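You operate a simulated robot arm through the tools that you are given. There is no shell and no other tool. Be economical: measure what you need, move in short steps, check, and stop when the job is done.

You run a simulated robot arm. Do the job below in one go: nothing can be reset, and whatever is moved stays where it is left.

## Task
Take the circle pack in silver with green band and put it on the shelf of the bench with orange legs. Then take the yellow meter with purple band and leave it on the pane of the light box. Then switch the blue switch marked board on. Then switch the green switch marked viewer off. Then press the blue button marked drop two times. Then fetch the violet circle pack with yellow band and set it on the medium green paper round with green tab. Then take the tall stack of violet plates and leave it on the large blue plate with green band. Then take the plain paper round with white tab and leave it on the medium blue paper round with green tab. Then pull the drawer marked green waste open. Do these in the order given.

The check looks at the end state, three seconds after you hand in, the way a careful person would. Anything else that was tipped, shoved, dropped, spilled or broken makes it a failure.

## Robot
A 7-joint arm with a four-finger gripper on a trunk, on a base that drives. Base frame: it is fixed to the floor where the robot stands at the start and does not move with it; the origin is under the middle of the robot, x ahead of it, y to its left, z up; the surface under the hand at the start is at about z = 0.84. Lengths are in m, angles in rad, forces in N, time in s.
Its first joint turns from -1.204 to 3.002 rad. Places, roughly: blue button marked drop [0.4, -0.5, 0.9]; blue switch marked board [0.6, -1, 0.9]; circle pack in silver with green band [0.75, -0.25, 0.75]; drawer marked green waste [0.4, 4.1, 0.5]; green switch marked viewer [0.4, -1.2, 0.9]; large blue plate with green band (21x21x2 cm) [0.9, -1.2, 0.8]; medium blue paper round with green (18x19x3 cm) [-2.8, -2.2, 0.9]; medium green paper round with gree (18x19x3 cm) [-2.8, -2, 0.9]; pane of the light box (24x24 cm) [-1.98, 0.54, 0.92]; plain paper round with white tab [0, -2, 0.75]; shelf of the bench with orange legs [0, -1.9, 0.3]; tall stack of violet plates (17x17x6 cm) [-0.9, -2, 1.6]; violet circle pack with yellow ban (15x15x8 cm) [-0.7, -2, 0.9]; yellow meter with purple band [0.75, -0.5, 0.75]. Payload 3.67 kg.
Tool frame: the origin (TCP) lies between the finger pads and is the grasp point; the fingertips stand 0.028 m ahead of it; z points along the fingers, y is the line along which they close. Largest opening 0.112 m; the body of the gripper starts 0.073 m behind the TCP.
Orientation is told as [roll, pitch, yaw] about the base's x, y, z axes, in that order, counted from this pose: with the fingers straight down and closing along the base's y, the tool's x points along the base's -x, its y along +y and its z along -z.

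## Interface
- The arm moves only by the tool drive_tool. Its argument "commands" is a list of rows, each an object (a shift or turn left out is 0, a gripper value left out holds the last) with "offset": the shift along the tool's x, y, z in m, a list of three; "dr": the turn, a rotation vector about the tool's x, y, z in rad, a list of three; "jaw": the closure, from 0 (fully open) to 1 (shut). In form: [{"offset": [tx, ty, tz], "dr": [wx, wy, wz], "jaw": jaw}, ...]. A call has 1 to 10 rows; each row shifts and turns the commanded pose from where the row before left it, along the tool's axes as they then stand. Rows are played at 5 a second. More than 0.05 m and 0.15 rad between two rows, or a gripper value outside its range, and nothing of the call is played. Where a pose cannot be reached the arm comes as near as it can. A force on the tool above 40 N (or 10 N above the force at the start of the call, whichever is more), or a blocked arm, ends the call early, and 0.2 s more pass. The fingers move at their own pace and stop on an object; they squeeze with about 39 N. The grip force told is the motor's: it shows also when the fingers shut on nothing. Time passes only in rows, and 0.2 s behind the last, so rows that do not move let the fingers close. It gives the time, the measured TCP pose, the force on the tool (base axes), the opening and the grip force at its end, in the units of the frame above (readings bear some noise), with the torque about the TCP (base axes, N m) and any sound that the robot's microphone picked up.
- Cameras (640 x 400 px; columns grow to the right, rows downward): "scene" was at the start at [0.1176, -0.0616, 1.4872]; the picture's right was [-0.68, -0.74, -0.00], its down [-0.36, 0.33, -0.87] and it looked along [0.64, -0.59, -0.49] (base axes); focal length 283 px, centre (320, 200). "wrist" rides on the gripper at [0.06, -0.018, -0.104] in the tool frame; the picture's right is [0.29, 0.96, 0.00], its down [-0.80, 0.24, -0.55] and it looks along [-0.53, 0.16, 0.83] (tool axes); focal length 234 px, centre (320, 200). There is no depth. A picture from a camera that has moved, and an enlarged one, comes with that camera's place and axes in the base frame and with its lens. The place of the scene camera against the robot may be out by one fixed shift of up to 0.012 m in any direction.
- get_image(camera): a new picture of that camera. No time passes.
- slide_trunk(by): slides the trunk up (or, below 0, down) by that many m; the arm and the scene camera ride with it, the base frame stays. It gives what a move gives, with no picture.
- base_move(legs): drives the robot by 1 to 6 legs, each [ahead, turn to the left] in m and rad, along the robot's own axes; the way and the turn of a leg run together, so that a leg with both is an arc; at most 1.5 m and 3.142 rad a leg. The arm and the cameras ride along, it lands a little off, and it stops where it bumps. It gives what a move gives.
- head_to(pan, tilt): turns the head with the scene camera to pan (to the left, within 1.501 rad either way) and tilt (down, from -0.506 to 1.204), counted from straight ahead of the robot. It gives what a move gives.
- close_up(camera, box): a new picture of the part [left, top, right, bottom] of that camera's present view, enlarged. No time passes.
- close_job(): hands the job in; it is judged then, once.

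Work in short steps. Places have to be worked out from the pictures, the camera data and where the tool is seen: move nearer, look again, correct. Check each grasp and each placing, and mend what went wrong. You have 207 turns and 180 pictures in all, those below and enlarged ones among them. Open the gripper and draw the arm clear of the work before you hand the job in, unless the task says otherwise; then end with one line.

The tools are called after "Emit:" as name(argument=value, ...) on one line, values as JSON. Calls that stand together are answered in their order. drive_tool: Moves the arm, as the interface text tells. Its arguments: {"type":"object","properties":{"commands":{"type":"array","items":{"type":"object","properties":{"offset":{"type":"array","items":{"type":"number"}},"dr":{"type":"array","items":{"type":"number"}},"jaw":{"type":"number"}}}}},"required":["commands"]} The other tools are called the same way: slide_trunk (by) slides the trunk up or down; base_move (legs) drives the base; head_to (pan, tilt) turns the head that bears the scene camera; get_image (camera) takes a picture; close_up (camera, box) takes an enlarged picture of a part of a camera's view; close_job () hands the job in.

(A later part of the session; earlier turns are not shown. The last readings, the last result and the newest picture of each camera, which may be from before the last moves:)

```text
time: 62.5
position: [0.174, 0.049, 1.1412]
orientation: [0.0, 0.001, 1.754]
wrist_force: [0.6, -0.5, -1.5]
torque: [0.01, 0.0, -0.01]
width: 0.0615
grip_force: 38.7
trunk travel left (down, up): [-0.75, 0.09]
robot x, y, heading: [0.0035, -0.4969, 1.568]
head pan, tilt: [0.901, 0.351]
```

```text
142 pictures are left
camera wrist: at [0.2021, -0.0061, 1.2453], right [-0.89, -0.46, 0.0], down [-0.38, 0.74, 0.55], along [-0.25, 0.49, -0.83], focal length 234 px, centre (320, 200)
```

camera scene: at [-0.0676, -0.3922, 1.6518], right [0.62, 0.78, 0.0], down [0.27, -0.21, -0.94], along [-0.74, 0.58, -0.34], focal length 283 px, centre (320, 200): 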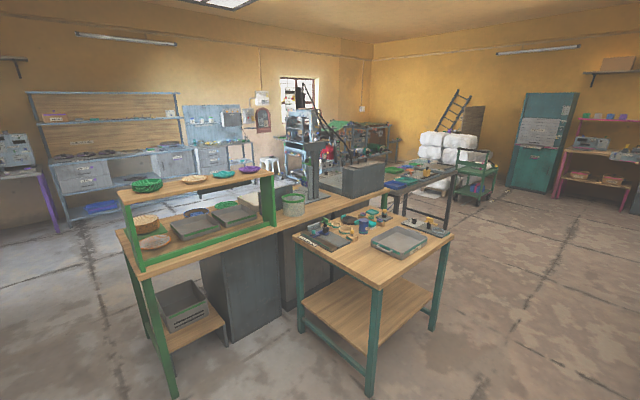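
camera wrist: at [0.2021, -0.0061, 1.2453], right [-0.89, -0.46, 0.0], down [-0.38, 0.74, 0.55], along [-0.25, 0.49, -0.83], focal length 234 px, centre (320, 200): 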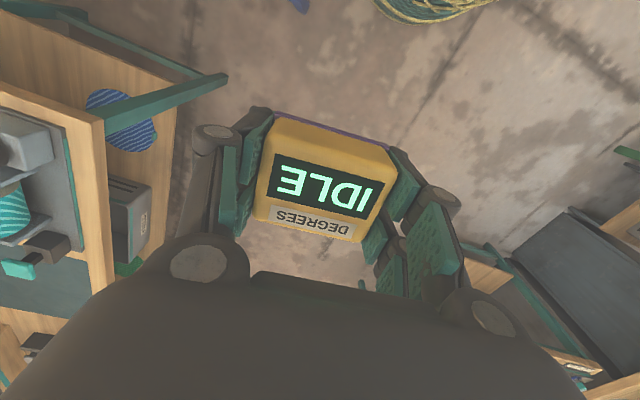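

Zoom on where the light box should project (~(261,197)).

Emit:
close_up(camera="scene", box=[110, 130, 460, 350])

Emit:
close_up(camera="scene", box=[180, 140, 330, 240])

```text
1.82 times, centred on (285, 240) of scene
camera zoom: at [-0.0676, -0.3922, 1.6518], right [0.62, 0.78, 0.0], down [0.27, -0.21, -0.94], along [-0.74, 0.58, -0.34], focal length 515 px, centre (384, 127)
```

zoom: 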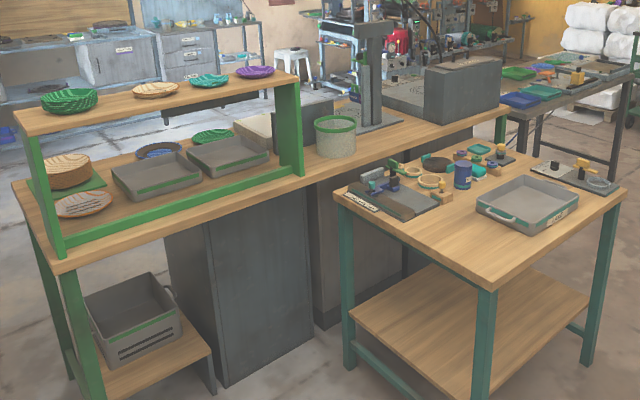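

```text
4.00 times, centred on (255, 190) of scene
camera zoom: at [-0.0676, -0.3922, 1.6518], right [0.62, 0.78, 0.0], down [0.27, -0.21, -0.94], along [-0.74, 0.58, -0.34], focal length 1133 px, centre (580, 240)
```

zoom: 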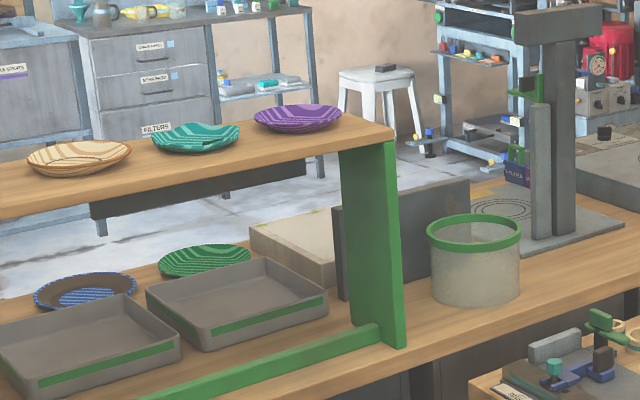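

The light box (beige) sits behind the green rack's end on the island; the back side of the island looks open. I'll turn toward the corridor at y≈−1 and look.

Emit:
base_move(legs=[[0, 1.93]])

Emit:
head_to(pan=0.3, tilt=0.4)

Emit:
get_image(camera="scene")

Emit:
head_to(pan=-0.5, tilt=0.4)

Emit:
get_image(camera="scene")

```text
time: 67.6
position: [-0.5693, -0.5402, 1.1401]
orientation: [-0.001, 0.001, -2.593]
wrist_force: [0.1, -0.6, -1.1]
torque: [-0.02, 0.01, 0.0]
width: 0.0616
grip_force: 39.0
trunk travel left (down, up): [-0.75, 0.09]
robot x, y, heading: [0.0031, -0.5028, -2.779]
head pan, tilt: [0.901, 0.351]
```

```text
time: 68.6
position: [-0.5695, -0.5396, 1.1413]
orientation: [0.0, -0.001, -2.593]
wrist_force: [0.0, 0.2, -1.6]
torque: [-0.01, 0.01, 0.0]
width: 0.0615
grip_force: 39.3
trunk travel left (down, up): [-0.75, 0.09]
robot x, y, heading: [0.0073, -0.5022, -2.777]
head pan, tilt: [0.3, 0.4]
```

```text
139 pictures are left
camera scene: at [-0.1152, -0.5752, 1.6473], right [-0.62, 0.79, 0.0], down [0.31, 0.24, -0.92], along [-0.72, -0.57, -0.39], focal length 283 px, centre (320, 200)
```

scene: 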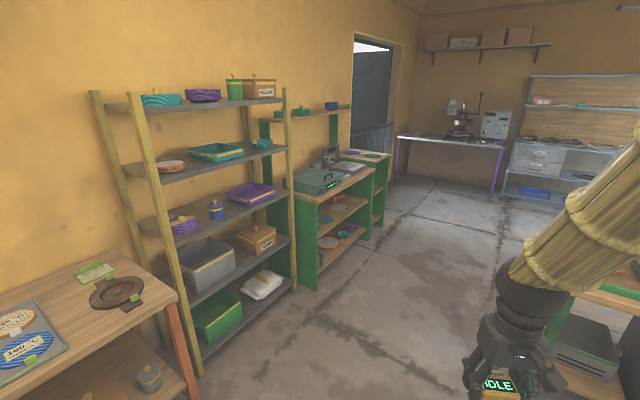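

```text
time: 69.7
position: [-0.5692, -0.5383, 1.1426]
orientation: [0.0, 0.001, -2.594]
wrist_force: [0.6, -0.3, -1.2]
torque: [-0.01, 0.01, -0.02]
width: 0.0614
grip_force: 39.4
trunk travel left (down, up): [-0.75, 0.09]
robot x, y, heading: [0.0044, -0.5007, -2.774]
head pan, tilt: [-0.499, 0.4]
```

```text
138 pictures are left
camera scene: at [-0.1341, -0.5056, 1.6473], right [0.13, 0.99, 0.0], down [0.39, -0.05, -0.92], along [-0.91, 0.12, -0.39], focal length 283 px, centre (320, 200)
```

scene: 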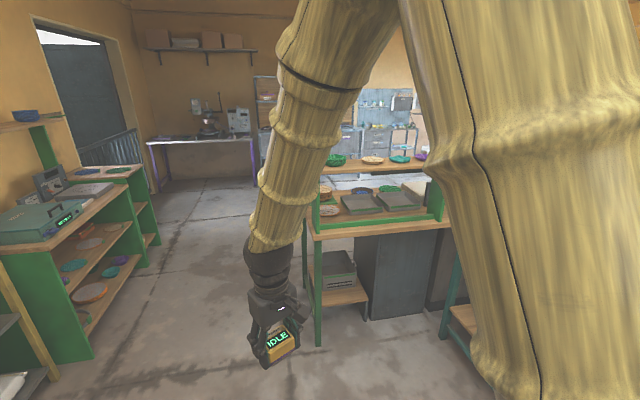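

Corridor is clear. Drive to about (−1.4,−1.04), straighten, on to (−2.9,−1.04).

Emit:
base_move(legs=[[1.5, 0], [0, -0.367], [1.45, 0], [0, -1.571]])

Emit:
head_to(pan=-0.6, tilt=0.4)

Emit:
get_image(camera="scene")

Emit:
head_to(pan=0.2, tilt=0.4)

Emit:
get_image(camera="scene")

```text
time: 88.9
position: [-2.679, -0.4757, 1.1408]
orientation: [0.0, 0.001, 1.736]
wrist_force: [0.7, 0.0, -1.4]
torque: [0.01, 0.01, -0.01]
width: 0.0619
grip_force: 39.9
trunk travel left (down, up): [-0.75, 0.09]
robot x, y, heading: [-2.8561, -1.024, 1.558]
head pan, tilt: [-0.499, 0.4]
```

```text
time: 89.6
position: [-2.6777, -0.477, 1.1415]
orientation: [0.001, 0.001, 1.736]
wrist_force: [0.0, -0.1, -0.5]
torque: [0.0, 0.03, 0.01]
width: 0.0616
grip_force: 38.7
trunk travel left (down, up): [-0.75, 0.09]
robot x, y, heading: [-2.8565, -1.0239, 1.558]
head pan, tilt: [-0.6, 0.4]
```

```text
137 pictures are left
camera scene: at [-2.8017, -0.8957, 1.6473], right [0.82, -0.58, 0.0], down [-0.23, -0.32, -0.92], along [0.53, 0.75, -0.39], focal length 283 px, centre (320, 200)
```

scene: 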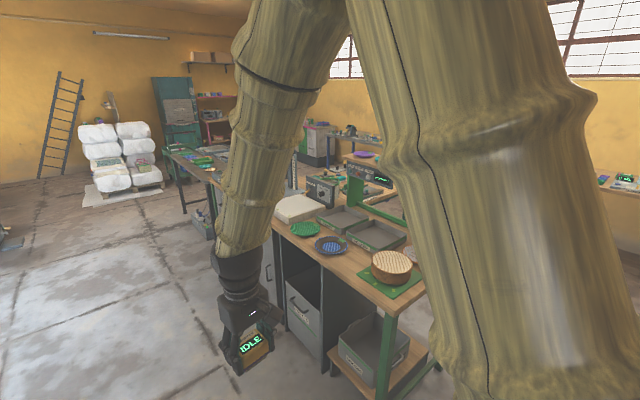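

```text
time: 90.7
position: [-2.6789, -0.4756, 1.1414]
orientation: [0.001, 0.0, 1.737]
wrist_force: [0.3, -0.7, -1.0]
torque: [-0.03, -0.04, 0.0]
width: 0.0619
grip_force: 38.9
trunk travel left (down, up): [-0.75, 0.09]
robot x, y, heading: [-2.8502, -1.0224, 1.552]
head pan, tilt: [0.201, 0.4]
```

```text
136 pictures are left
camera scene: at [-2.8721, -0.8801, 1.6473], right [0.98, 0.18, 0.0], down [0.07, -0.38, -0.92], along [-0.17, 0.91, -0.39], focal length 283 px, centre (320, 200)
```

scene: 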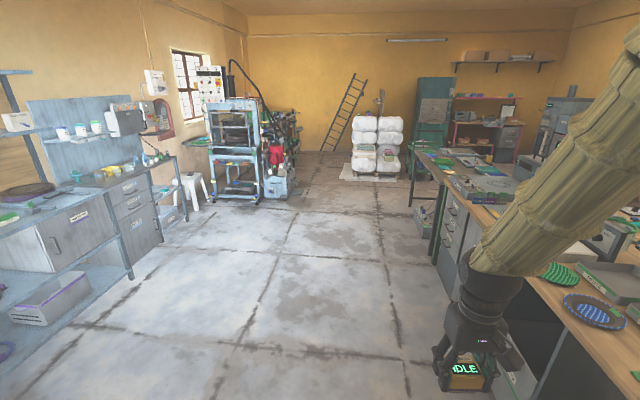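

Light box visible on the back edge of the island. Drive up to y≈0.5 and face it.

Emit:
base_move(legs=[[1.5, 0], [0, -1.55]])

Emit:
head_to(pan=0.0, tilt=0.7)

Emit:
get_image(camera="scene")

Emit:
get_image(camera="wrist")

```text
time: 102.0
position: [-2.2908, 0.322, 1.1409]
orientation: [0.0, 0.0, 0.192]
wrist_force: [0.2, -0.7, -2.1]
torque: [0.02, 0.01, -0.01]
width: 0.0618
grip_force: 39.5
trunk travel left (down, up): [-0.75, 0.09]
robot x, y, heading: [-2.8402, 0.485, 0.009]
head pan, tilt: [0.201, 0.4]
```

```text
time: 102.8
position: [-2.29, 0.3229, 1.1414]
orientation: [-0.001, 0.002, 0.192]
wrist_force: [-0.6, -0.4, -1.6]
torque: [-0.02, 0.04, 0.02]
width: 0.0616
grip_force: 39.2
trunk travel left (down, up): [-0.75, 0.09]
robot x, y, heading: [-2.8402, 0.4868, 0.01]
head pan, tilt: [0.0, 0.7]
```

```text
135 pictures are left
camera scene: at [-2.7051, 0.4875, 1.6205], right [0.01, -1.0, 0.0], down [-0.64, -0.01, -0.77], along [0.77, 0.01, -0.64], focal length 283 px, centre (320, 200)
```

scene: 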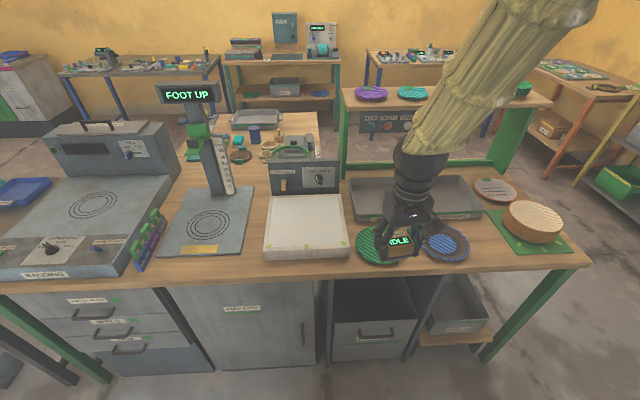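

```text
134 pictures are left
camera wrist: at [-2.345, 0.2938, 1.2452], right [-0.47, 0.88, 0.0], down [0.74, 0.39, 0.55], along [0.49, 0.26, -0.83], focal length 234 px, centre (320, 200)
```

wrist: 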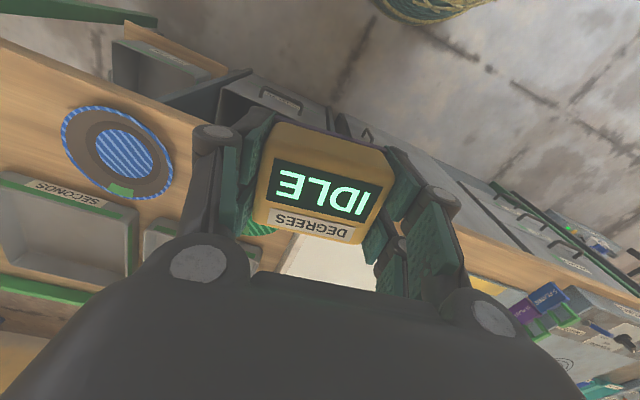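

Pane centre ≈ (−2.0,0.545,0.92). Move the meter above it.

Emit:
drive_tool(commands=[{"offset": [-0.0408, 0.0195, 0]}, {"offset": [-0.0408, 0.0195, 0]}, {"offset": [-0.0408, 0.0195, 0]}, {"offset": [-0.0408, 0.0195, 0]}, {"offset": [-0.0408, 0.0195, 0]}, {"offset": [-0.0408, 0.0195, 0]}, {"offset": [-0.0408, 0.0195, 0]}, {"offset": [-0.0408, 0.0195, 0]}, {"offset": [0, 0, 0.045]}, {"offset": [0, 0, 0.045]}])

Emit:
get_image(camera="scene")

Emit:
get_image(camera="wrist")

```text
time: 105.0
position: [-1.9984, 0.5381, 1.0496]
orientation: [0.001, 0.002, 0.191]
wrist_force: [-0.4, 0.3, -1.4]
torque: [-0.02, 0.05, 0.01]
width: 0.0615
grip_force: 38.8
trunk travel left (down, up): [-0.75, 0.09]
robot x, y, heading: [-2.8387, 0.4859, 0.007]
head pan, tilt: [0.0, 0.7]
```

```text
133 pictures are left
camera scene: at [-2.7027, 0.4883, 1.6203], right [0.01, -1.0, 0.0], down [-0.65, -0.01, -0.76], along [0.76, 0.01, -0.65], focal length 283 px, centre (320, 200)
```

scene: 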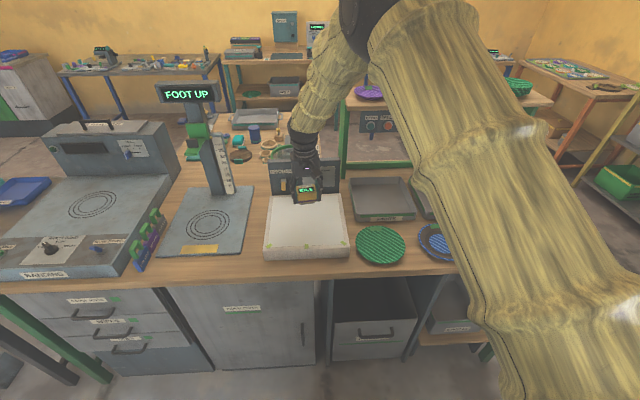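

```text
132 pictures are left
camera wrist: at [-2.0526, 0.5098, 1.1534], right [-0.47, 0.88, 0.0], down [0.74, 0.39, 0.55], along [0.49, 0.26, -0.83], focal length 234 px, centre (320, 200)
```

wrist: 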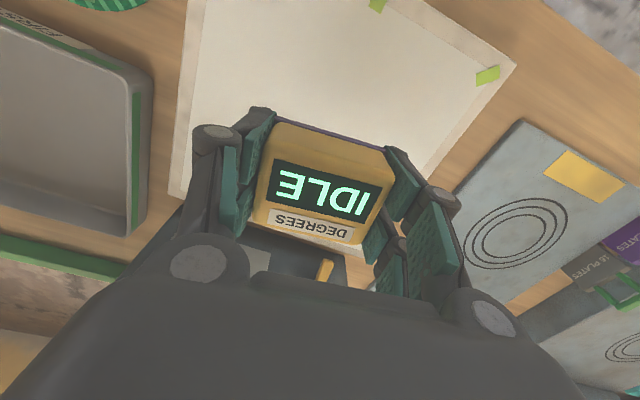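

Over the pane. Lower until contact.

Emit:
drive_tool(commands=[{"offset": [0, 0, 0.045]}, {"offset": [0, 0, 0.035]}, {"offset": [0, 0, 0.006]}, {"offset": [0, 0, 0.004]}, {"offset": [0, 0, 0.003]}, {"offset": [0, 0, 0]}])

Emit:
close_up(camera="scene", box=[250, 140, 370, 270])

```text
time: 106.4
position: [-1.9997, 0.5378, 0.9575]
orientation: [-0.001, -0.001, 0.192]
wrist_force: [0.0, 0.8, -2.0]
torque: [-0.03, 0.02, 0.0]
width: 0.0615
grip_force: 39.1
trunk travel left (down, up): [-0.75, 0.09]
robot x, y, heading: [-2.8394, 0.4867, 0.009]
head pan, tilt: [0.0, 0.7]
```

```text
3.08 times, centred on (310, 205) of scene
camera zoom: at [-2.7046, 0.4876, 1.6204], right [0.01, -1.0, 0.0], down [-0.64, -0.01, -0.76], along [0.76, 0.01, -0.64], focal length 872 px, centre (351, 185)
```

zoom: 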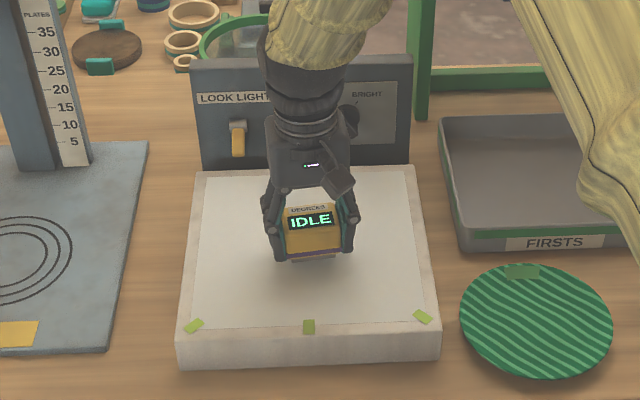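

Close to contact; continue in small steps.

Emit:
drive_tool(commands=[{"offset": [0, 0, 0.004]}, {"offset": [0, 0, 0.003]}, {"offset": [0, 0, 0.003]}, {"offset": [0, 0, 0.003]}, {"offset": [0, 0, 0]}])

```text
time: 107.6
position: [-2.0002, 0.5377, 0.9459]
orientation: [0.001, -0.001, 0.191]
wrist_force: [0.7, -0.6, 2.6]
torque: [0.07, 0.0, -0.02]
width: 0.0617
grip_force: 38.7
trunk travel left (down, up): [-0.75, 0.09]
robot x, y, heading: [-2.8458, 0.4826, 0.01]
head pan, tilt: [0.0, 0.7]
```

Emit:
drive_tool(commands=[{"offset": [0, 0, 0.002]}, {"offset": [0, 0, 0]}])

Emit:
close_up(camera="scene", box=[250, 140, 370, 270])

```text
time: 108.2
position: [-1.9992, 0.538, 0.9455]
orientation: [0.0, -0.003, 0.191]
wrist_force: [2.4, 1.8, 19.7]
torque: [0.13, 0.31, -0.01]
width: 0.0613
grip_force: 39.4
trunk travel left (down, up): [-0.75, 0.09]
robot x, y, heading: [-2.8365, 0.4868, 0.009]
head pan, tilt: [0.0, 0.7]
```

```text
3.08 times, centred on (310, 205) of scene
camera zoom: at [-2.7069, 0.4876, 1.6209], right [0.01, -1.0, 0.0], down [-0.64, -0.01, -0.77], along [0.77, 0.01, -0.64], focal length 872 px, centre (351, 185)
```

zoom: 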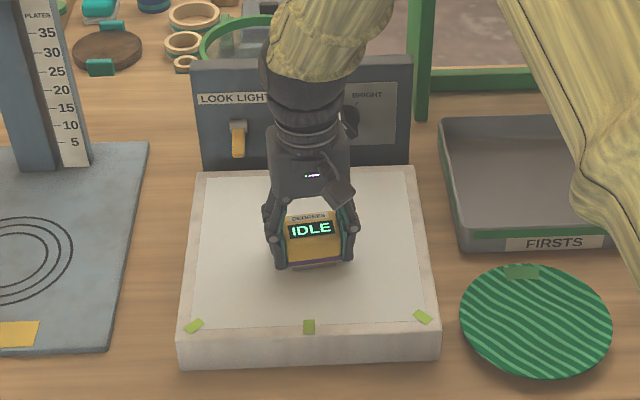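

In contact on the pane. Open and lift off.

Emit:
drive_tool(commands=[{"offset": [0, 0, -0.001]}, {"offset": [0, 0, 0], "jaw": 0.1}, {"offset": [0, 0, 0]}, {"offset": [0, 0, 0]}, {"offset": [0, 0, -0.03]}, {"offset": [0, 0, -0.045]}, {"offset": [0, 0, -0.045]}, {"offset": [0, 0, -0.045]}])

Emit:
close_up(camera="scene", box=[250, 140, 370, 270])

```text
time: 110.0
position: [-2.002, 0.5382, 1.1109]
orientation: [0.001, -0.001, 0.192]
wrist_force: [0.3, -0.5, 0.3]
torque: [0.01, -0.03, 0.03]
width: 0.101
grip_force: 0.3
trunk travel left (down, up): [-0.75, 0.09]
robot x, y, heading: [-2.8445, 0.4887, 0.002]
head pan, tilt: [0.0, 0.7]
```

```text
3.08 times, centred on (310, 205) of scene
camera zoom: at [-2.7068, 0.4874, 1.6205], right [0.01, -1.0, 0.0], down [-0.64, -0.01, -0.77], along [0.77, 0.01, -0.64], focal length 872 px, centre (351, 185)
```

zoom: 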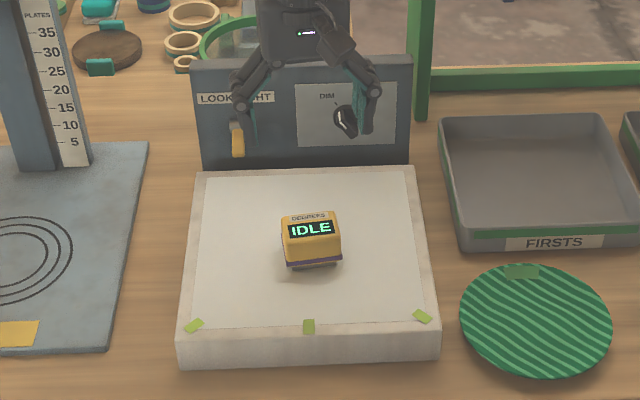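

Meter is on the pane. Retract and drive back to the start table at y≈−1.

Emit:
drive_tool(commands=[{"offset": [0.045, 0, 0]}, {"offset": [0.045, 0, 0]}, {"offset": [0.045, 0, 0]}, {"offset": [0.045, 0, -0.01]}, {"offset": [0.045, 0, -0.01]}, {"offset": [0.045, 0, -0.01]}, {"offset": [0.045, 0, 0]}])

Emit:
base_move(legs=[[0, -1.572], [1.48, 0], [0, 1.57], [1.4, 0], [1.4, 0]])

Emit:
head_to(pan=0.0, tilt=0.7)

Emit:
get_image(camera="scene")

```text
time: 111.6
position: [-2.3112, 0.4768, 1.1404]
orientation: [0.0, -0.003, 0.191]
wrist_force: [1.0, -0.2, 0.6]
torque: [0.02, 0.0, -0.03]
width: 0.1012
grip_force: 0.0
trunk travel left (down, up): [-0.75, 0.09]
robot x, y, heading: [-2.8417, 0.4817, 0.009]
head pan, tilt: [0.0, 0.7]
```

```text
time: 139.8
position: [0.5435, -0.897, 1.1391]
orientation: [0.0, 0.001, 0.22]
wrist_force: [0.1, 0.1, 0.2]
torque: [-0.01, 0.03, -0.01]
width: 0.1008
grip_force: 0.1
trunk travel left (down, up): [-0.75, 0.09]
robot x, y, heading: [0.0093, -0.9035, 0.038]
head pan, tilt: [0.0, 0.7]
```

```text
time: 140.4
position: [0.5429, -0.8965, 1.1403]
orientation: [0.0, -0.001, 0.22]
wrist_force: [-0.2, -0.6, -1.0]
torque: [0.03, 0.01, -0.02]
width: 0.1009
grip_force: 0.1
trunk travel left (down, up): [-0.75, 0.09]
robot x, y, heading: [0.0042, -0.9013, 0.035]
head pan, tilt: [0.0, 0.7]
```

```text
128 pictures are left
camera scene: at [0.1454, -0.8981, 1.6204], right [0.04, -1.0, 0.0], down [-0.64, -0.02, -0.76], along [0.76, 0.03, -0.64], focal length 283 px, centre (320, 200)
```

scene: 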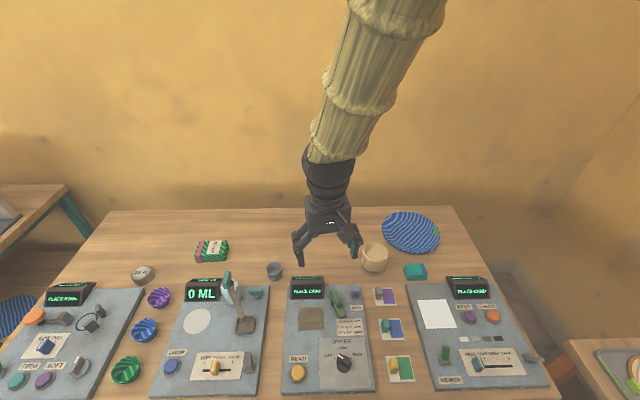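

Emit:
close_up(camera="scene", box=[270, 250, 420, 400])

Emit:
close_up(camera="scene", box=[400, 250, 560, 400])

Emit:
close_up(camera="scene", box=[140, 250, 300, 400])

```text
2.67 times, centred on (345, 325) of scene
camera zoom: at [0.1454, -0.8981, 1.6204], right [0.04, -1.0, 0.0], down [-0.64, -0.02, -0.76], along [0.76, 0.03, -0.64], focal length 756 px, centre (253, -133)
```

zoom: 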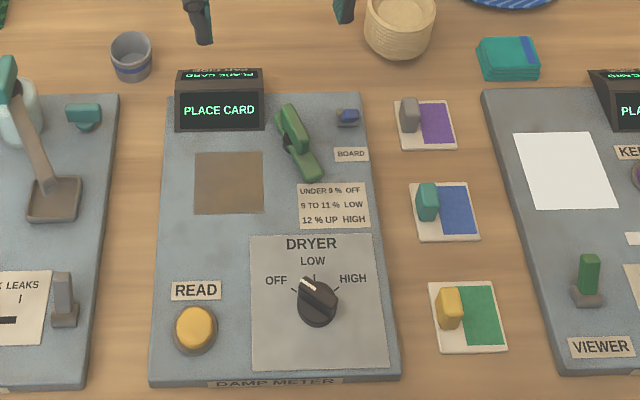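

```text
2.67 times, centred on (480, 325) of scene
camera zoom: at [0.1454, -0.8981, 1.6204], right [0.04, -1.0, 0.0], down [-0.64, -0.02, -0.76], along [0.76, 0.03, -0.64], focal length 756 px, centre (-107, -133)
```

zoom: 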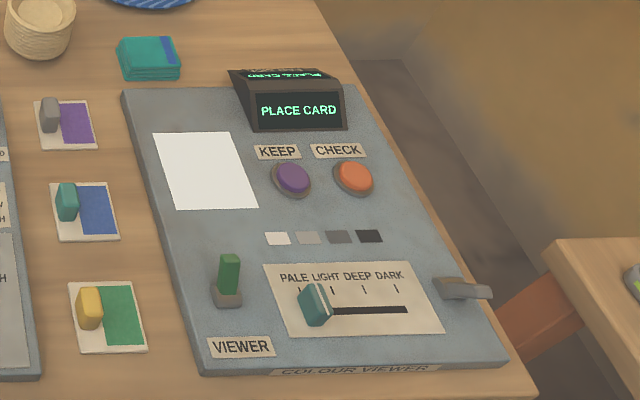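

```text
2.67 times, centred on (220, 325) of scene
camera zoom: at [0.1454, -0.8981, 1.6204], right [0.04, -1.0, 0.0], down [-0.64, -0.02, -0.76], along [0.76, 0.03, -0.64], focal length 756 px, centre (587, -133)
```

zoom: 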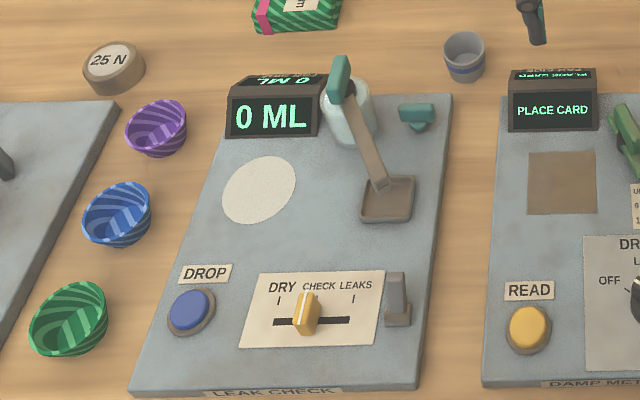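

Blue "board" toggle ≈ (0.61,−0.98); green viewer toggle at lower right. Bring the wrist camera over the blue toggle for a close look.

Emit:
drive_tool(commands=[{"offset": [0, -0.03, 0.03], "dr": [0, 0, 0.11]}, {"offset": [0, -0.03, 0.03], "dr": [0, 0, 0.11]}, {"offset": [0, -0.03, 0.03]}])

Emit:
get_image(camera="wrist")

```text
time: 141.2
position: [0.552, -0.9886, 1.0484]
orientation: [0.002, 0.001, 0.001]
wrist_force: [0.7, 0.2, 0.5]
torque: [0.02, 0.07, -0.01]
width: 0.1006
grip_force: 0.2
trunk travel left (down, up): [-0.75, 0.09]
robot x, y, heading: [0.0066, -0.8996, 0.032]
head pan, tilt: [0.0, 0.7]
```

```text
124 pictures are left
camera wrist: at [0.4937, -1.0064, 1.152], right [-0.29, 0.96, 0.0], down [0.8, 0.24, 0.55], along [0.53, 0.16, -0.83], focal length 234 px, centre (320, 200)
```

wrist: 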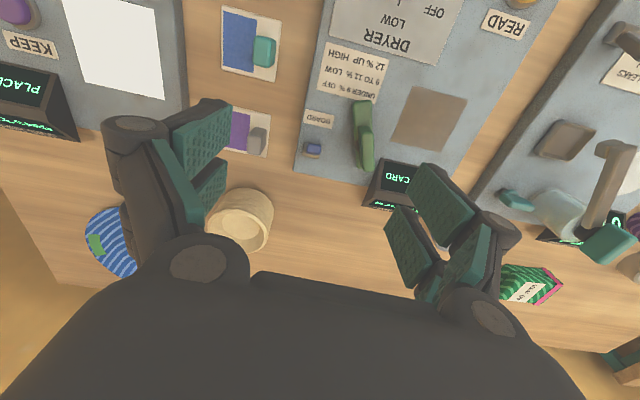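

Emit:
close_up(camera="wrist", box=[270, 100, 400, 190])

Emit:
close_up(camera="scene", box=[325, 280, 375, 320])

Emit:
close_up(camera="scene", box=[425, 330, 500, 390])

```text
4.44 times, centred on (335, 145) of wrist
camera zoom: at [0.4937, -1.0064, 1.152], right [-0.29, 0.96, 0.0], down [0.8, 0.24, 0.55], along [0.53, 0.16, -0.83], focal length 1041 px, centre (253, 444)
```

zoom: 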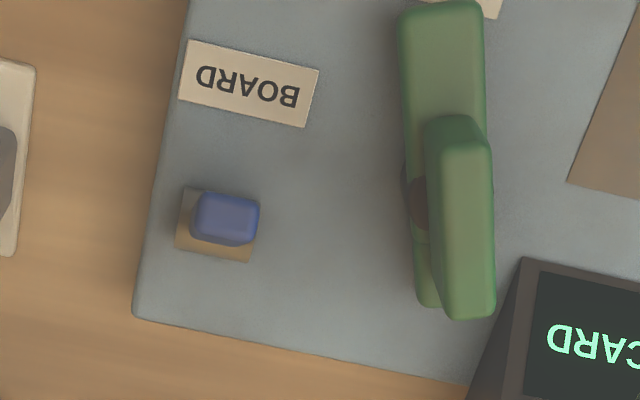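

```text
10.00 times, centred on (350, 300) of scene
camera zoom: at [0.1475, -0.9004, 1.6203], right [0.04, -1.0, 0.0], down [-0.65, -0.02, -0.76], along [0.76, 0.03, -0.65], focal length 2833 px, centre (20, -800)
```

zoom: 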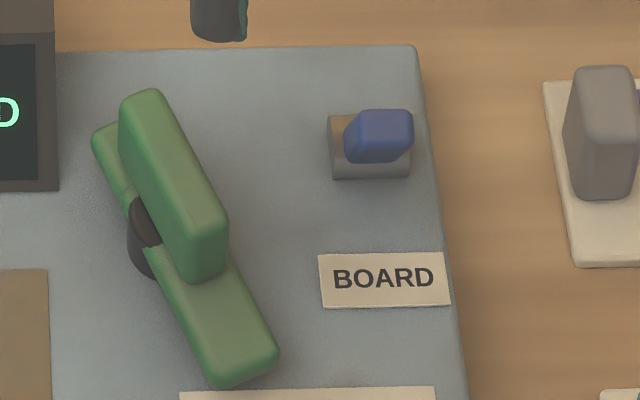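

```text
6.67 times, centred on (462, 360) of scene
camera zoom: at [0.1475, -0.9004, 1.6203], right [0.04, -1.0, 0.0], down [-0.65, -0.02, -0.76], along [0.76, 0.03, -0.65], focal length 1889 px, centre (-630, -867)
```

zoom: 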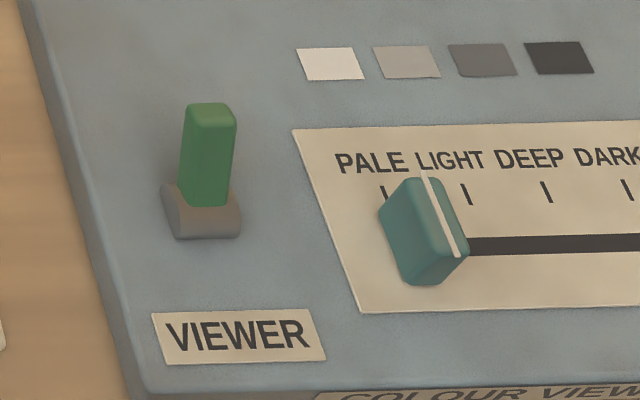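

Blue lever leans toward the robot (off); green viewer leans away (on). So blue must be pushed to +x. Knob at ≈(0.594,−0.983,0.89). Close the jaw and set the fingertips on its near side.

Emit:
drive_tool(commands=[{"offset": [0.01, 0.003, 0.03], "jaw": 1}, {"offset": [0, 0, 0.03]}, {"offset": [0, 0, 0.03]}, {"offset": [0, 0, 0.02]}, {"offset": [0, 0, 0.02]}, {"offset": [0, 0, 0.008]}])

Emit:
get_image(camera="wrist")

Emit:
close_up(camera="scene", box=[300, 250, 400, 320])

```text
time: 142.6
position: [0.5413, -0.9832, 0.9123]
orientation: [0.001, 0.0, 0.001]
wrist_force: [0.3, -0.2, 0.4]
torque: [0.0, 0.01, 0.01]
width: 0.0002
grip_force: 35.5
trunk travel left (down, up): [-0.75, 0.09]
robot x, y, heading: [0.0101, -0.9015, 0.038]
head pan, tilt: [0.0, 0.7]
```

```text
120 pictures are left
camera wrist: at [0.4822, -1.0012, 1.0159], right [-0.29, 0.96, 0.0], down [0.8, 0.24, 0.55], along [0.53, 0.16, -0.83], focal length 234 px, centre (320, 200)
```

wrist: 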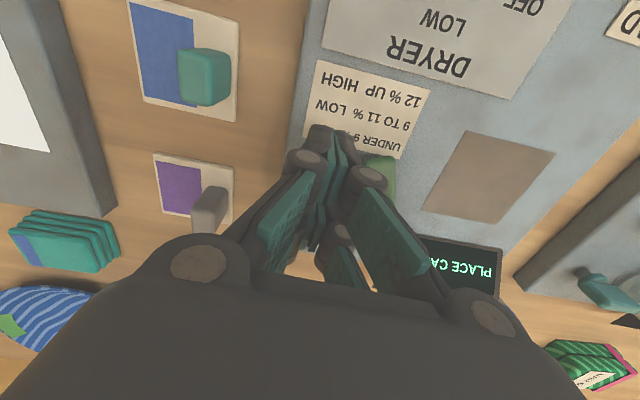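

```text
5.71 times, centred on (350, 285) of scene
camera zoom: at [0.1453, -0.8983, 1.6205], right [0.04, -1.0, 0.0], down [-0.64, -0.02, -0.76], along [0.76, 0.03, -0.64], focal length 1619 px, centre (149, -286)
```

zoom: 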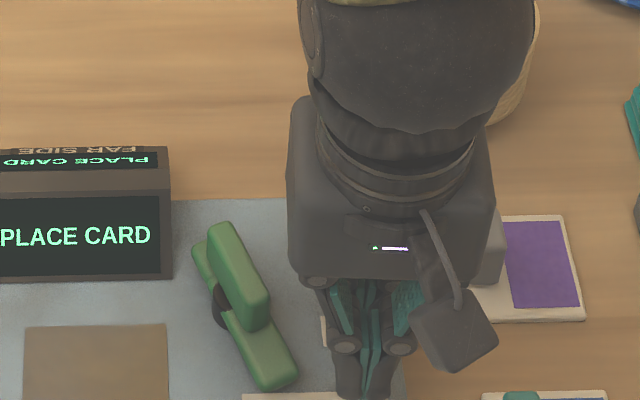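

Clear. Push +x in small steps.

Emit:
drive_tool(commands=[{"offset": [-0.02, 0, 0]}, {"offset": [-0.012, 0, 0]}, {"offset": [-0.012, 0, 0]}, {"offset": [-0.01, 0, 0]}, {"offset": [-0.01, 0, 0]}, {"offset": [0, 0, 0]}])

Emit:
close_up(camera="scene", box=[300, 250, 400, 320])

```text
time: 143.6
position: [0.5838, -0.9823, 0.9118]
orientation: [-0.001, 0.018, 0.003]
wrist_force: [-18.3, 4.6, 19.2]
torque: [0.3, 0.03, 0.09]
width: 0.0002
grip_force: 36.2
trunk travel left (down, up): [-0.75, 0.09]
robot x, y, heading: [0.0111, -0.9023, 0.037]
head pan, tilt: [0.0, 0.7]
heard: click
stopped in row 5: the force on the tool passed its limit at 48 N (the readings are from after the stop); the commanded pose is now the measured one
```

```text
5.71 times, centred on (350, 285) of scene
camera zoom: at [0.1431, -0.8977, 1.6212], right [0.04, -1.0, 0.0], down [-0.64, -0.02, -0.77], along [0.77, 0.03, -0.64], focal length 1619 px, centre (149, -286)
```

zoom: 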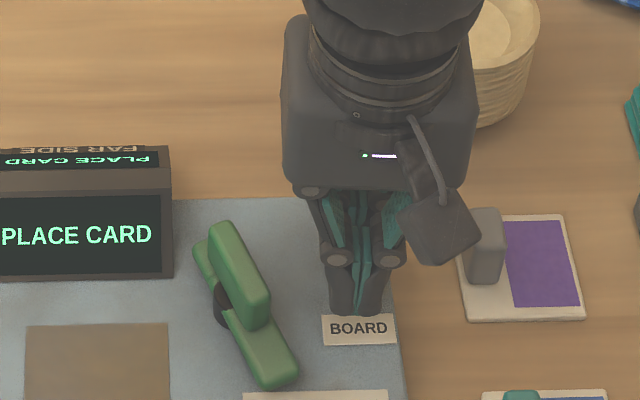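

Heard a click; the lever toggled. Back off and lift to check it.

Emit:
drive_tool(commands=[{"offset": [0.015, 0, 0]}, {"offset": [0.02, 0, -0.02]}, {"offset": [0, 0, -0.045]}, {"offset": [0, 0, -0.045]}, {"offset": [0, 0, -0.045]}])

Emit:
get_image(camera="wrist")

Emit:
close_up(camera="scene", box=[325, 280, 375, 320])

```text
time: 144.8
position: [0.5541, -0.9835, 1.0677]
orientation: [-0.002, 0.014, 0.005]
wrist_force: [-0.8, -0.7, -0.7]
torque: [0.01, -0.07, 0.02]
width: 0.0001
grip_force: 36.1
trunk travel left (down, up): [-0.75, 0.09]
robot x, y, heading: [0.0126, -0.9041, 0.035]
head pan, tilt: [0.0, 0.7]
```

```text
117 pictures are left
camera wrist: at [0.4943, -1.0003, 1.1716], right [-0.29, 0.96, 0.0], down [0.8, 0.24, 0.54], along [0.52, 0.16, -0.84], focal length 234 px, centre (320, 200)
```

wrist: 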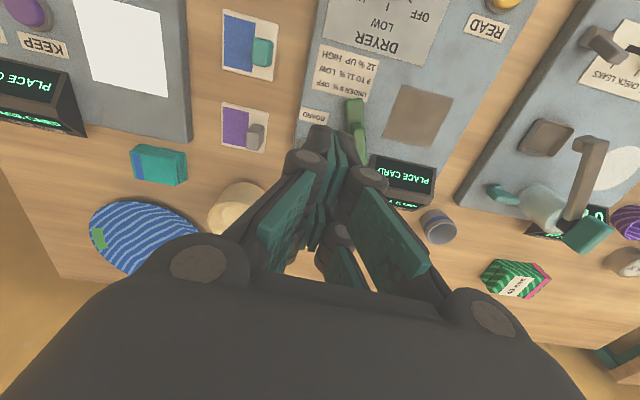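

```text
10.00 times, centred on (350, 300) of scene
camera zoom: at [0.1427, -0.8983, 1.6205], right [0.04, -1.0, 0.0], down [-0.64, -0.02, -0.77], along [0.77, 0.03, -0.64], focal length 2833 px, centre (20, -800)
```

zoom: 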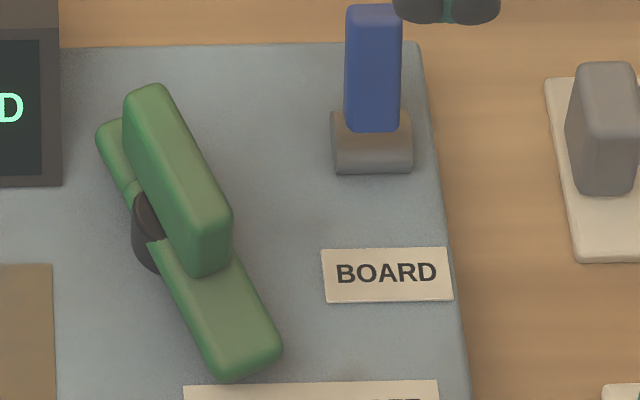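

Blue toggle now leans away. Next move over the viewer toggle and take a look.

Emit:
drive_tool(commands=[{"offset": [0.026, -0.038, 0], "jaw": 1}, {"offset": [0.026, -0.038, 0]}, {"offset": [0.026, -0.038, 0]}, {"offset": [0.026, -0.038, 0]}, {"offset": [0.02, -0.038, 0]}])

Emit:
get_image(camera="wrist")

Emit:
close_up(camera="scene", box=[425, 320, 505, 390])

```text
time: 146.0
position: [0.4615, -1.1785, 1.0659]
orientation: [0.001, 0.017, 0.004]
wrist_force: [-1.3, -0.6, -0.7]
torque: [0.06, 0.0, -0.01]
width: 0.0
grip_force: 35.9
out of reach, approached as far as the arm can: row 4, 5
trunk travel left (down, up): [-0.75, 0.09]
robot x, y, heading: [0.0087, -0.9069, 0.038]
head pan, tilt: [0.0, 0.7]
```

```text
115 pictures are left
camera wrist: at [0.4038, -1.1963, 1.1714], right [-0.29, 0.96, 0.01], down [0.81, 0.24, 0.54], along [0.52, 0.16, -0.84], focal length 234 px, centre (320, 200)
```

wrist: 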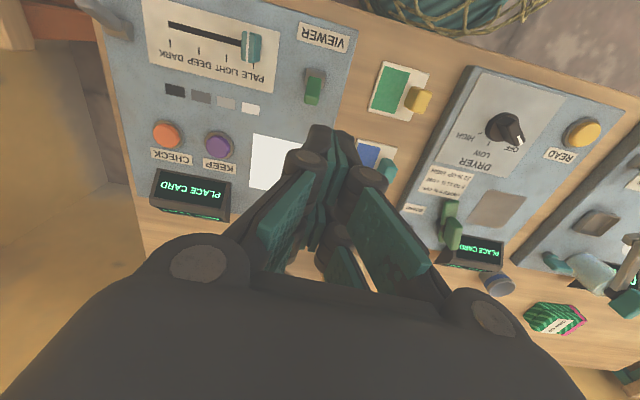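

```text
5.71 times, centred on (465, 355) of scene
camera zoom: at [0.1447, -0.901, 1.6205], right [0.04, -1.0, 0.0], down [-0.64, -0.02, -0.77], along [0.76, 0.03, -0.64], focal length 1619 px, centre (-509, -686)
```

zoom: 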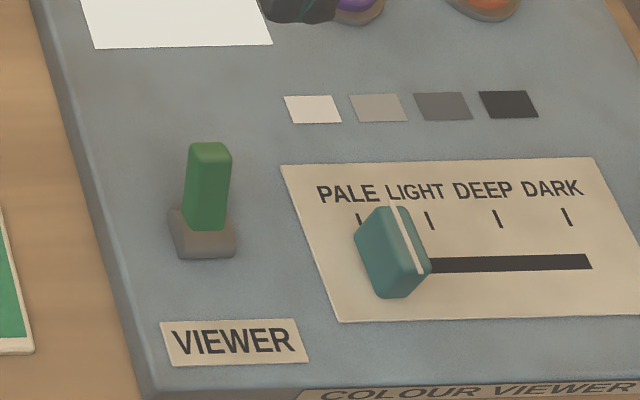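

Arm is near its joint limit to the right; turn the base right by 0.5 for better reach.

Emit:
base_move(legs=[[0, -0.5]])

```text
time: 147.8
position: [0.2744, -1.3605, 1.0667]
orientation: [0.0, 0.018, -0.498]
wrist_force: [-0.4, 0.1, 0.3]
torque: [0.05, -0.03, 0.02]
width: 0.0001
grip_force: 35.4
trunk travel left (down, up): [-0.75, 0.09]
robot x, y, heading: [0.0047, -0.9038, -0.469]
head pan, tilt: [0.0, 0.7]
```

Emit:
drive_tool(commands=[{"offset": [-0.0213, 0.0431, 0]}, {"offset": [-0.0213, 0.0431, 0]}, {"offset": [-0.0213, 0.0431, 0]}, {"offset": [-0.0213, 0.0431, 0]}, {"offset": [-0.0213, 0.0431, 0]}, {"offset": [-0.0213, 0.0431, 0]}, {"dr": [0, 0, -0.125]}, {"dr": [0, 0, -0.125]}, {"dr": [0, 0, -0.125]}, {"dr": [0, 0, -0.122]}])

Emit:
head_to(pan=0.0, tilt=0.9)

Emit:
get_image(camera="scene")

Emit:
get_image(camera="wrist")

```text
time: 150.0
position: [0.5108, -1.1949, 1.0643]
orientation: [0.01, 0.017, -0.002]
wrist_force: [0.0, -0.9, 0.0]
torque: [0.03, 0.05, -0.02]
width: 0.0001
grip_force: 35.4
trunk travel left (down, up): [-0.75, 0.09]
robot x, y, heading: [0.0093, -0.9005, -0.46]
head pan, tilt: [0.0, 0.7]
```

```text
time: 150.7
position: [0.5103, -1.1934, 1.0651]
orientation: [0.007, 0.015, -0.001]
wrist_force: [0.6, 0.3, -0.5]
torque: [-0.01, 0.02, -0.03]
width: 0.0001
grip_force: 36.1
trunk travel left (down, up): [-0.75, 0.09]
robot x, y, heading: [0.0109, -0.9029, -0.465]
head pan, tilt: [0.0, 0.901]
```

```text
113 pictures are left
camera scene: at [0.1222, -0.9592, 1.6044], right [-0.45, -0.89, 0.0], down [-0.7, 0.35, -0.62], along [0.56, -0.28, -0.78], focal length 283 px, centre (320, 200)
```

scene: 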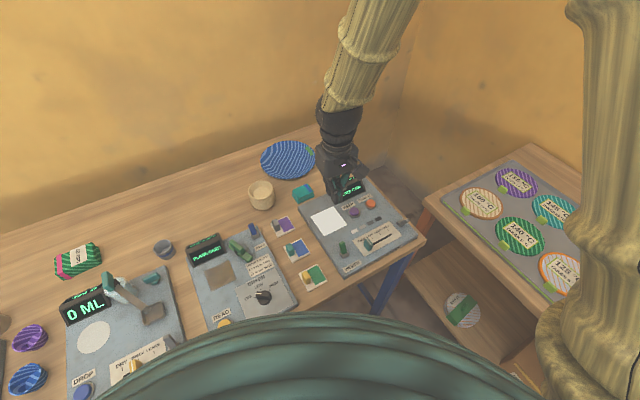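

```text
112 pictures are left
camera wrist: at [0.4532, -1.2118, 1.169], right [-0.29, 0.96, 0.01], down [0.81, 0.23, 0.54], along [0.52, 0.17, -0.84], focal length 234 px, centre (320, 200)
```

wrist: 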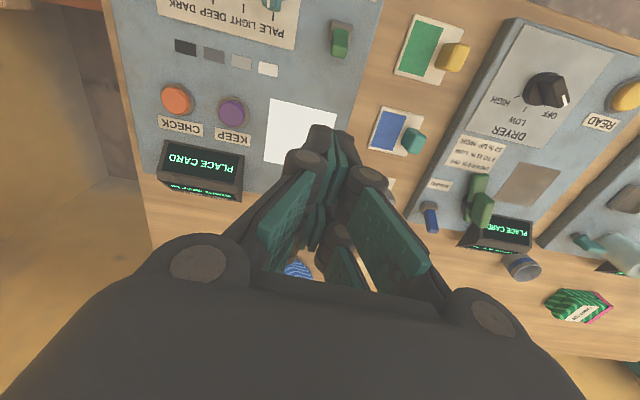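

Lever tip ≈ (0.456,−1.19,0.892). Descend behind it at x≈0.51.

Emit:
drive_tool(commands=[{"offset": [0, 0.002, 0.045]}, {"offset": [0, 0, 0.045]}, {"offset": [0, 0, 0.04]}, {"offset": [0, 0, 0.02]}, {"offset": [0, 0, 0.003]}, {"offset": [0, 0, 0]}])

Emit:
get_image(camera="wrist")

Emit:
close_up(camera="scene", box=[290, 150, 430, 280])

```text
time: 152.1
position: [0.5086, -1.1913, 0.9119]
orientation: [0.007, 0.015, 0.0]
wrist_force: [-0.4, -0.2, 0.1]
torque: [0.0, 0.04, 0.03]
width: 0.0
grip_force: 36.1
trunk travel left (down, up): [-0.75, 0.09]
robot x, y, heading: [0.0084, -0.9024, -0.462]
head pan, tilt: [0.0, 0.901]
```

```text
111 pictures are left
camera wrist: at [0.4506, -1.2091, 1.0158], right [-0.29, 0.96, 0.01], down [0.81, 0.23, 0.54], along [0.52, 0.17, -0.84], focal length 234 px, centre (320, 200)
```

wrist: 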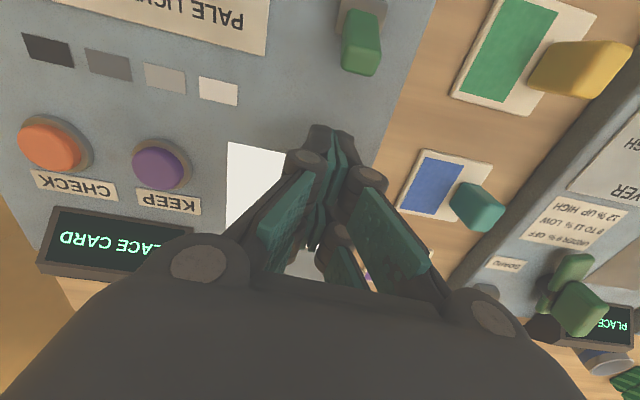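

```text
3.08 times, centred on (360, 215) of scene
camera zoom: at [0.1224, -0.9593, 1.6043], right [-0.45, -0.89, 0.0], down [-0.7, 0.35, -0.62], along [0.56, -0.28, -0.78], focal length 872 px, centre (197, 154)
```

zoom: 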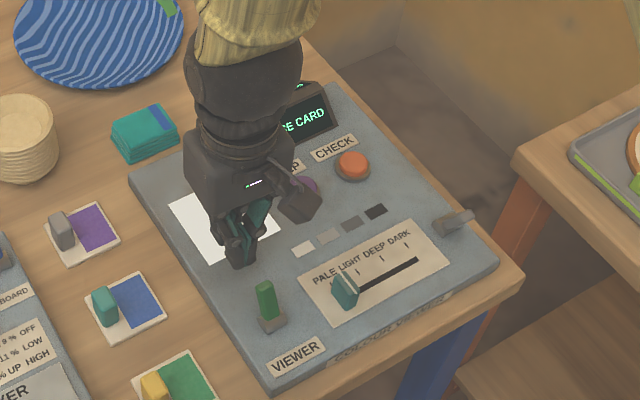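

Aligned. Push the lever toward −x.

Emit:
drive_tool(commands=[{"offset": [0.02, 0.003, 0]}, {"offset": [0.012, 0, 0]}, {"offset": [0.012, 0, 0]}, {"offset": [0.01, 0, 0]}, {"offset": [0.01, 0, 0]}, {"offset": [0, 0, 0]}])

Emit:
close_up(camera="scene", box=[290, 150, 430, 280])

```text
time: 153.6
position: [0.4511, -1.187, 0.9131]
orientation: [0.006, 0.0, -0.001]
wrist_force: [13.7, 3.4, 1.6]
torque: [0.07, -0.3, 0.02]
width: 0.0001
grip_force: 35.6
trunk travel left (down, up): [-0.75, 0.09]
robot x, y, heading: [0.0115, -0.9053, -0.463]
head pan, tilt: [0.0, 0.901]
heard: click
stopped in row 6: the force on the tool passed its limit at 44 N (the readings are from after the stop); the commanded pose is now the measured one
```

```text
3.08 times, centred on (360, 215) of scene
camera zoom: at [0.122, -0.9595, 1.6042], right [-0.45, -0.9, 0.0], down [-0.7, 0.35, -0.62], along [0.56, -0.28, -0.78], focal length 872 px, centre (197, 154)
```

zoom: 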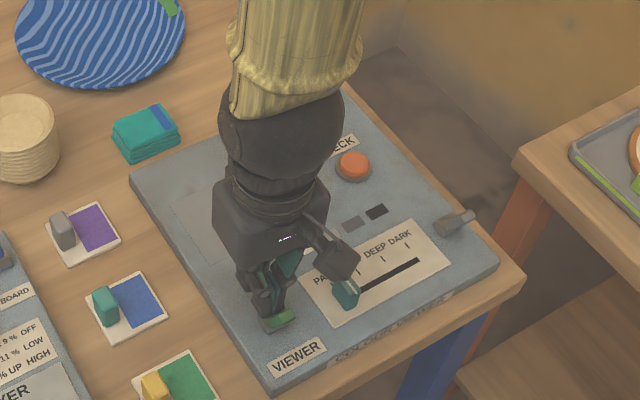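

Click, and the viewer pad went dark: off. Back off and lift.

Emit:
drive_tool(commands=[{"offset": [-0.012, 0, 0]}, {"offset": [-0.01, 0, -0.03]}, {"offset": [0, 0, -0.045]}, {"offset": [0, 0, -0.045]}, {"offset": [0, 0, -0.045]}])

Emit:
close_up(camera="scene", box=[290, 150, 430, 280])

```text
time: 154.8
position: [0.4711, -1.1883, 1.0808]
orientation: [0.007, 0.005, 0.0]
wrist_force: [-0.4, 1.0, 0.4]
torque: [0.01, -0.04, 0.04]
width: 0.0
grip_force: 35.5
trunk travel left (down, up): [-0.75, 0.09]
robot x, y, heading: [0.012, -0.9064, -0.461]
head pan, tilt: [0.0, 0.901]
```

```text
3.08 times, centred on (360, 215) of scene
camera zoom: at [0.1203, -0.9588, 1.6044], right [-0.45, -0.9, 0.0], down [-0.7, 0.35, -0.62], along [0.56, -0.28, -0.78], focal length 872 px, centre (197, 154)
```

zoom: 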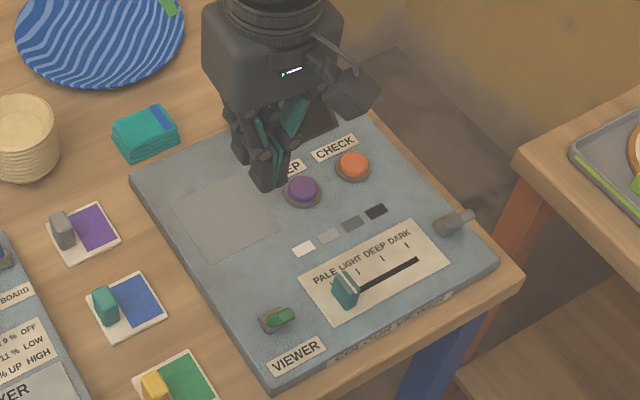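

Viewer is off. Turn left to face the DROP button (≈(0.394,−0.526)).

Emit:
base_move(legs=[[0, 0.9]])

Emit:
get_image(camera="wrist")

Emit:
get_image(camera="scene")

```text
time: 157.4
position: [0.5226, -0.7202, 1.0786]
orientation: [0.006, 0.005, 0.894]
wrist_force: [0.3, 0.5, -0.2]
torque: [0.02, 0.02, 0.02]
width: 0.0001
grip_force: 35.3
trunk travel left (down, up): [-0.75, 0.09]
robot x, y, heading: [0.0072, -0.9006, 0.432]
head pan, tilt: [0.0, 0.901]
```

```text
107 pictures are left
camera wrist: at [0.5007, -0.7776, 1.1832], right [-0.93, 0.38, 0.01], down [0.32, 0.77, 0.55], along [0.2, 0.51, -0.83], focal length 234 px, centre (320, 200)
```

wrist: 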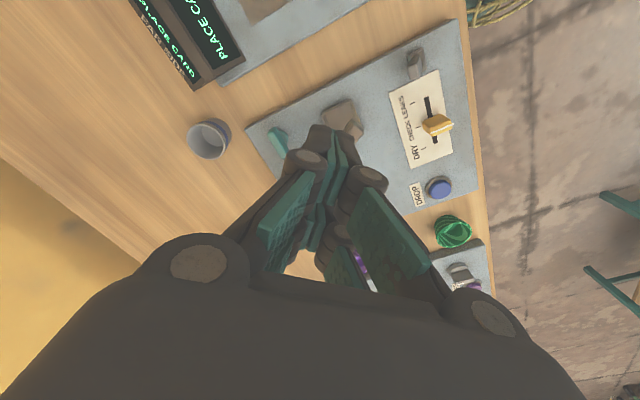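

```text
106 pictures are left
camera scene: at [0.1246, -0.8506, 1.6043], right [0.42, -0.91, 0.0], down [-0.71, -0.33, -0.62], along [0.56, 0.26, -0.78], focal length 283 px, centre (320, 200)
```

scene: 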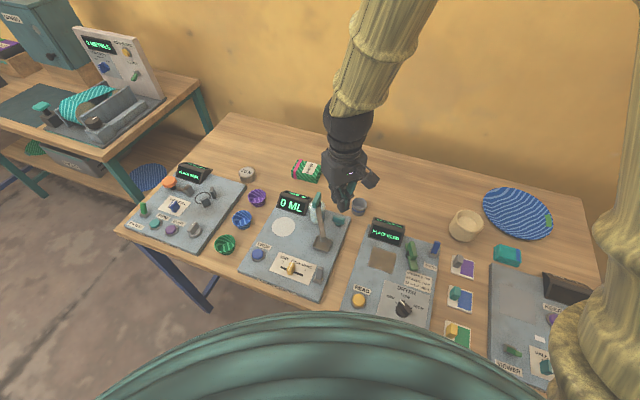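

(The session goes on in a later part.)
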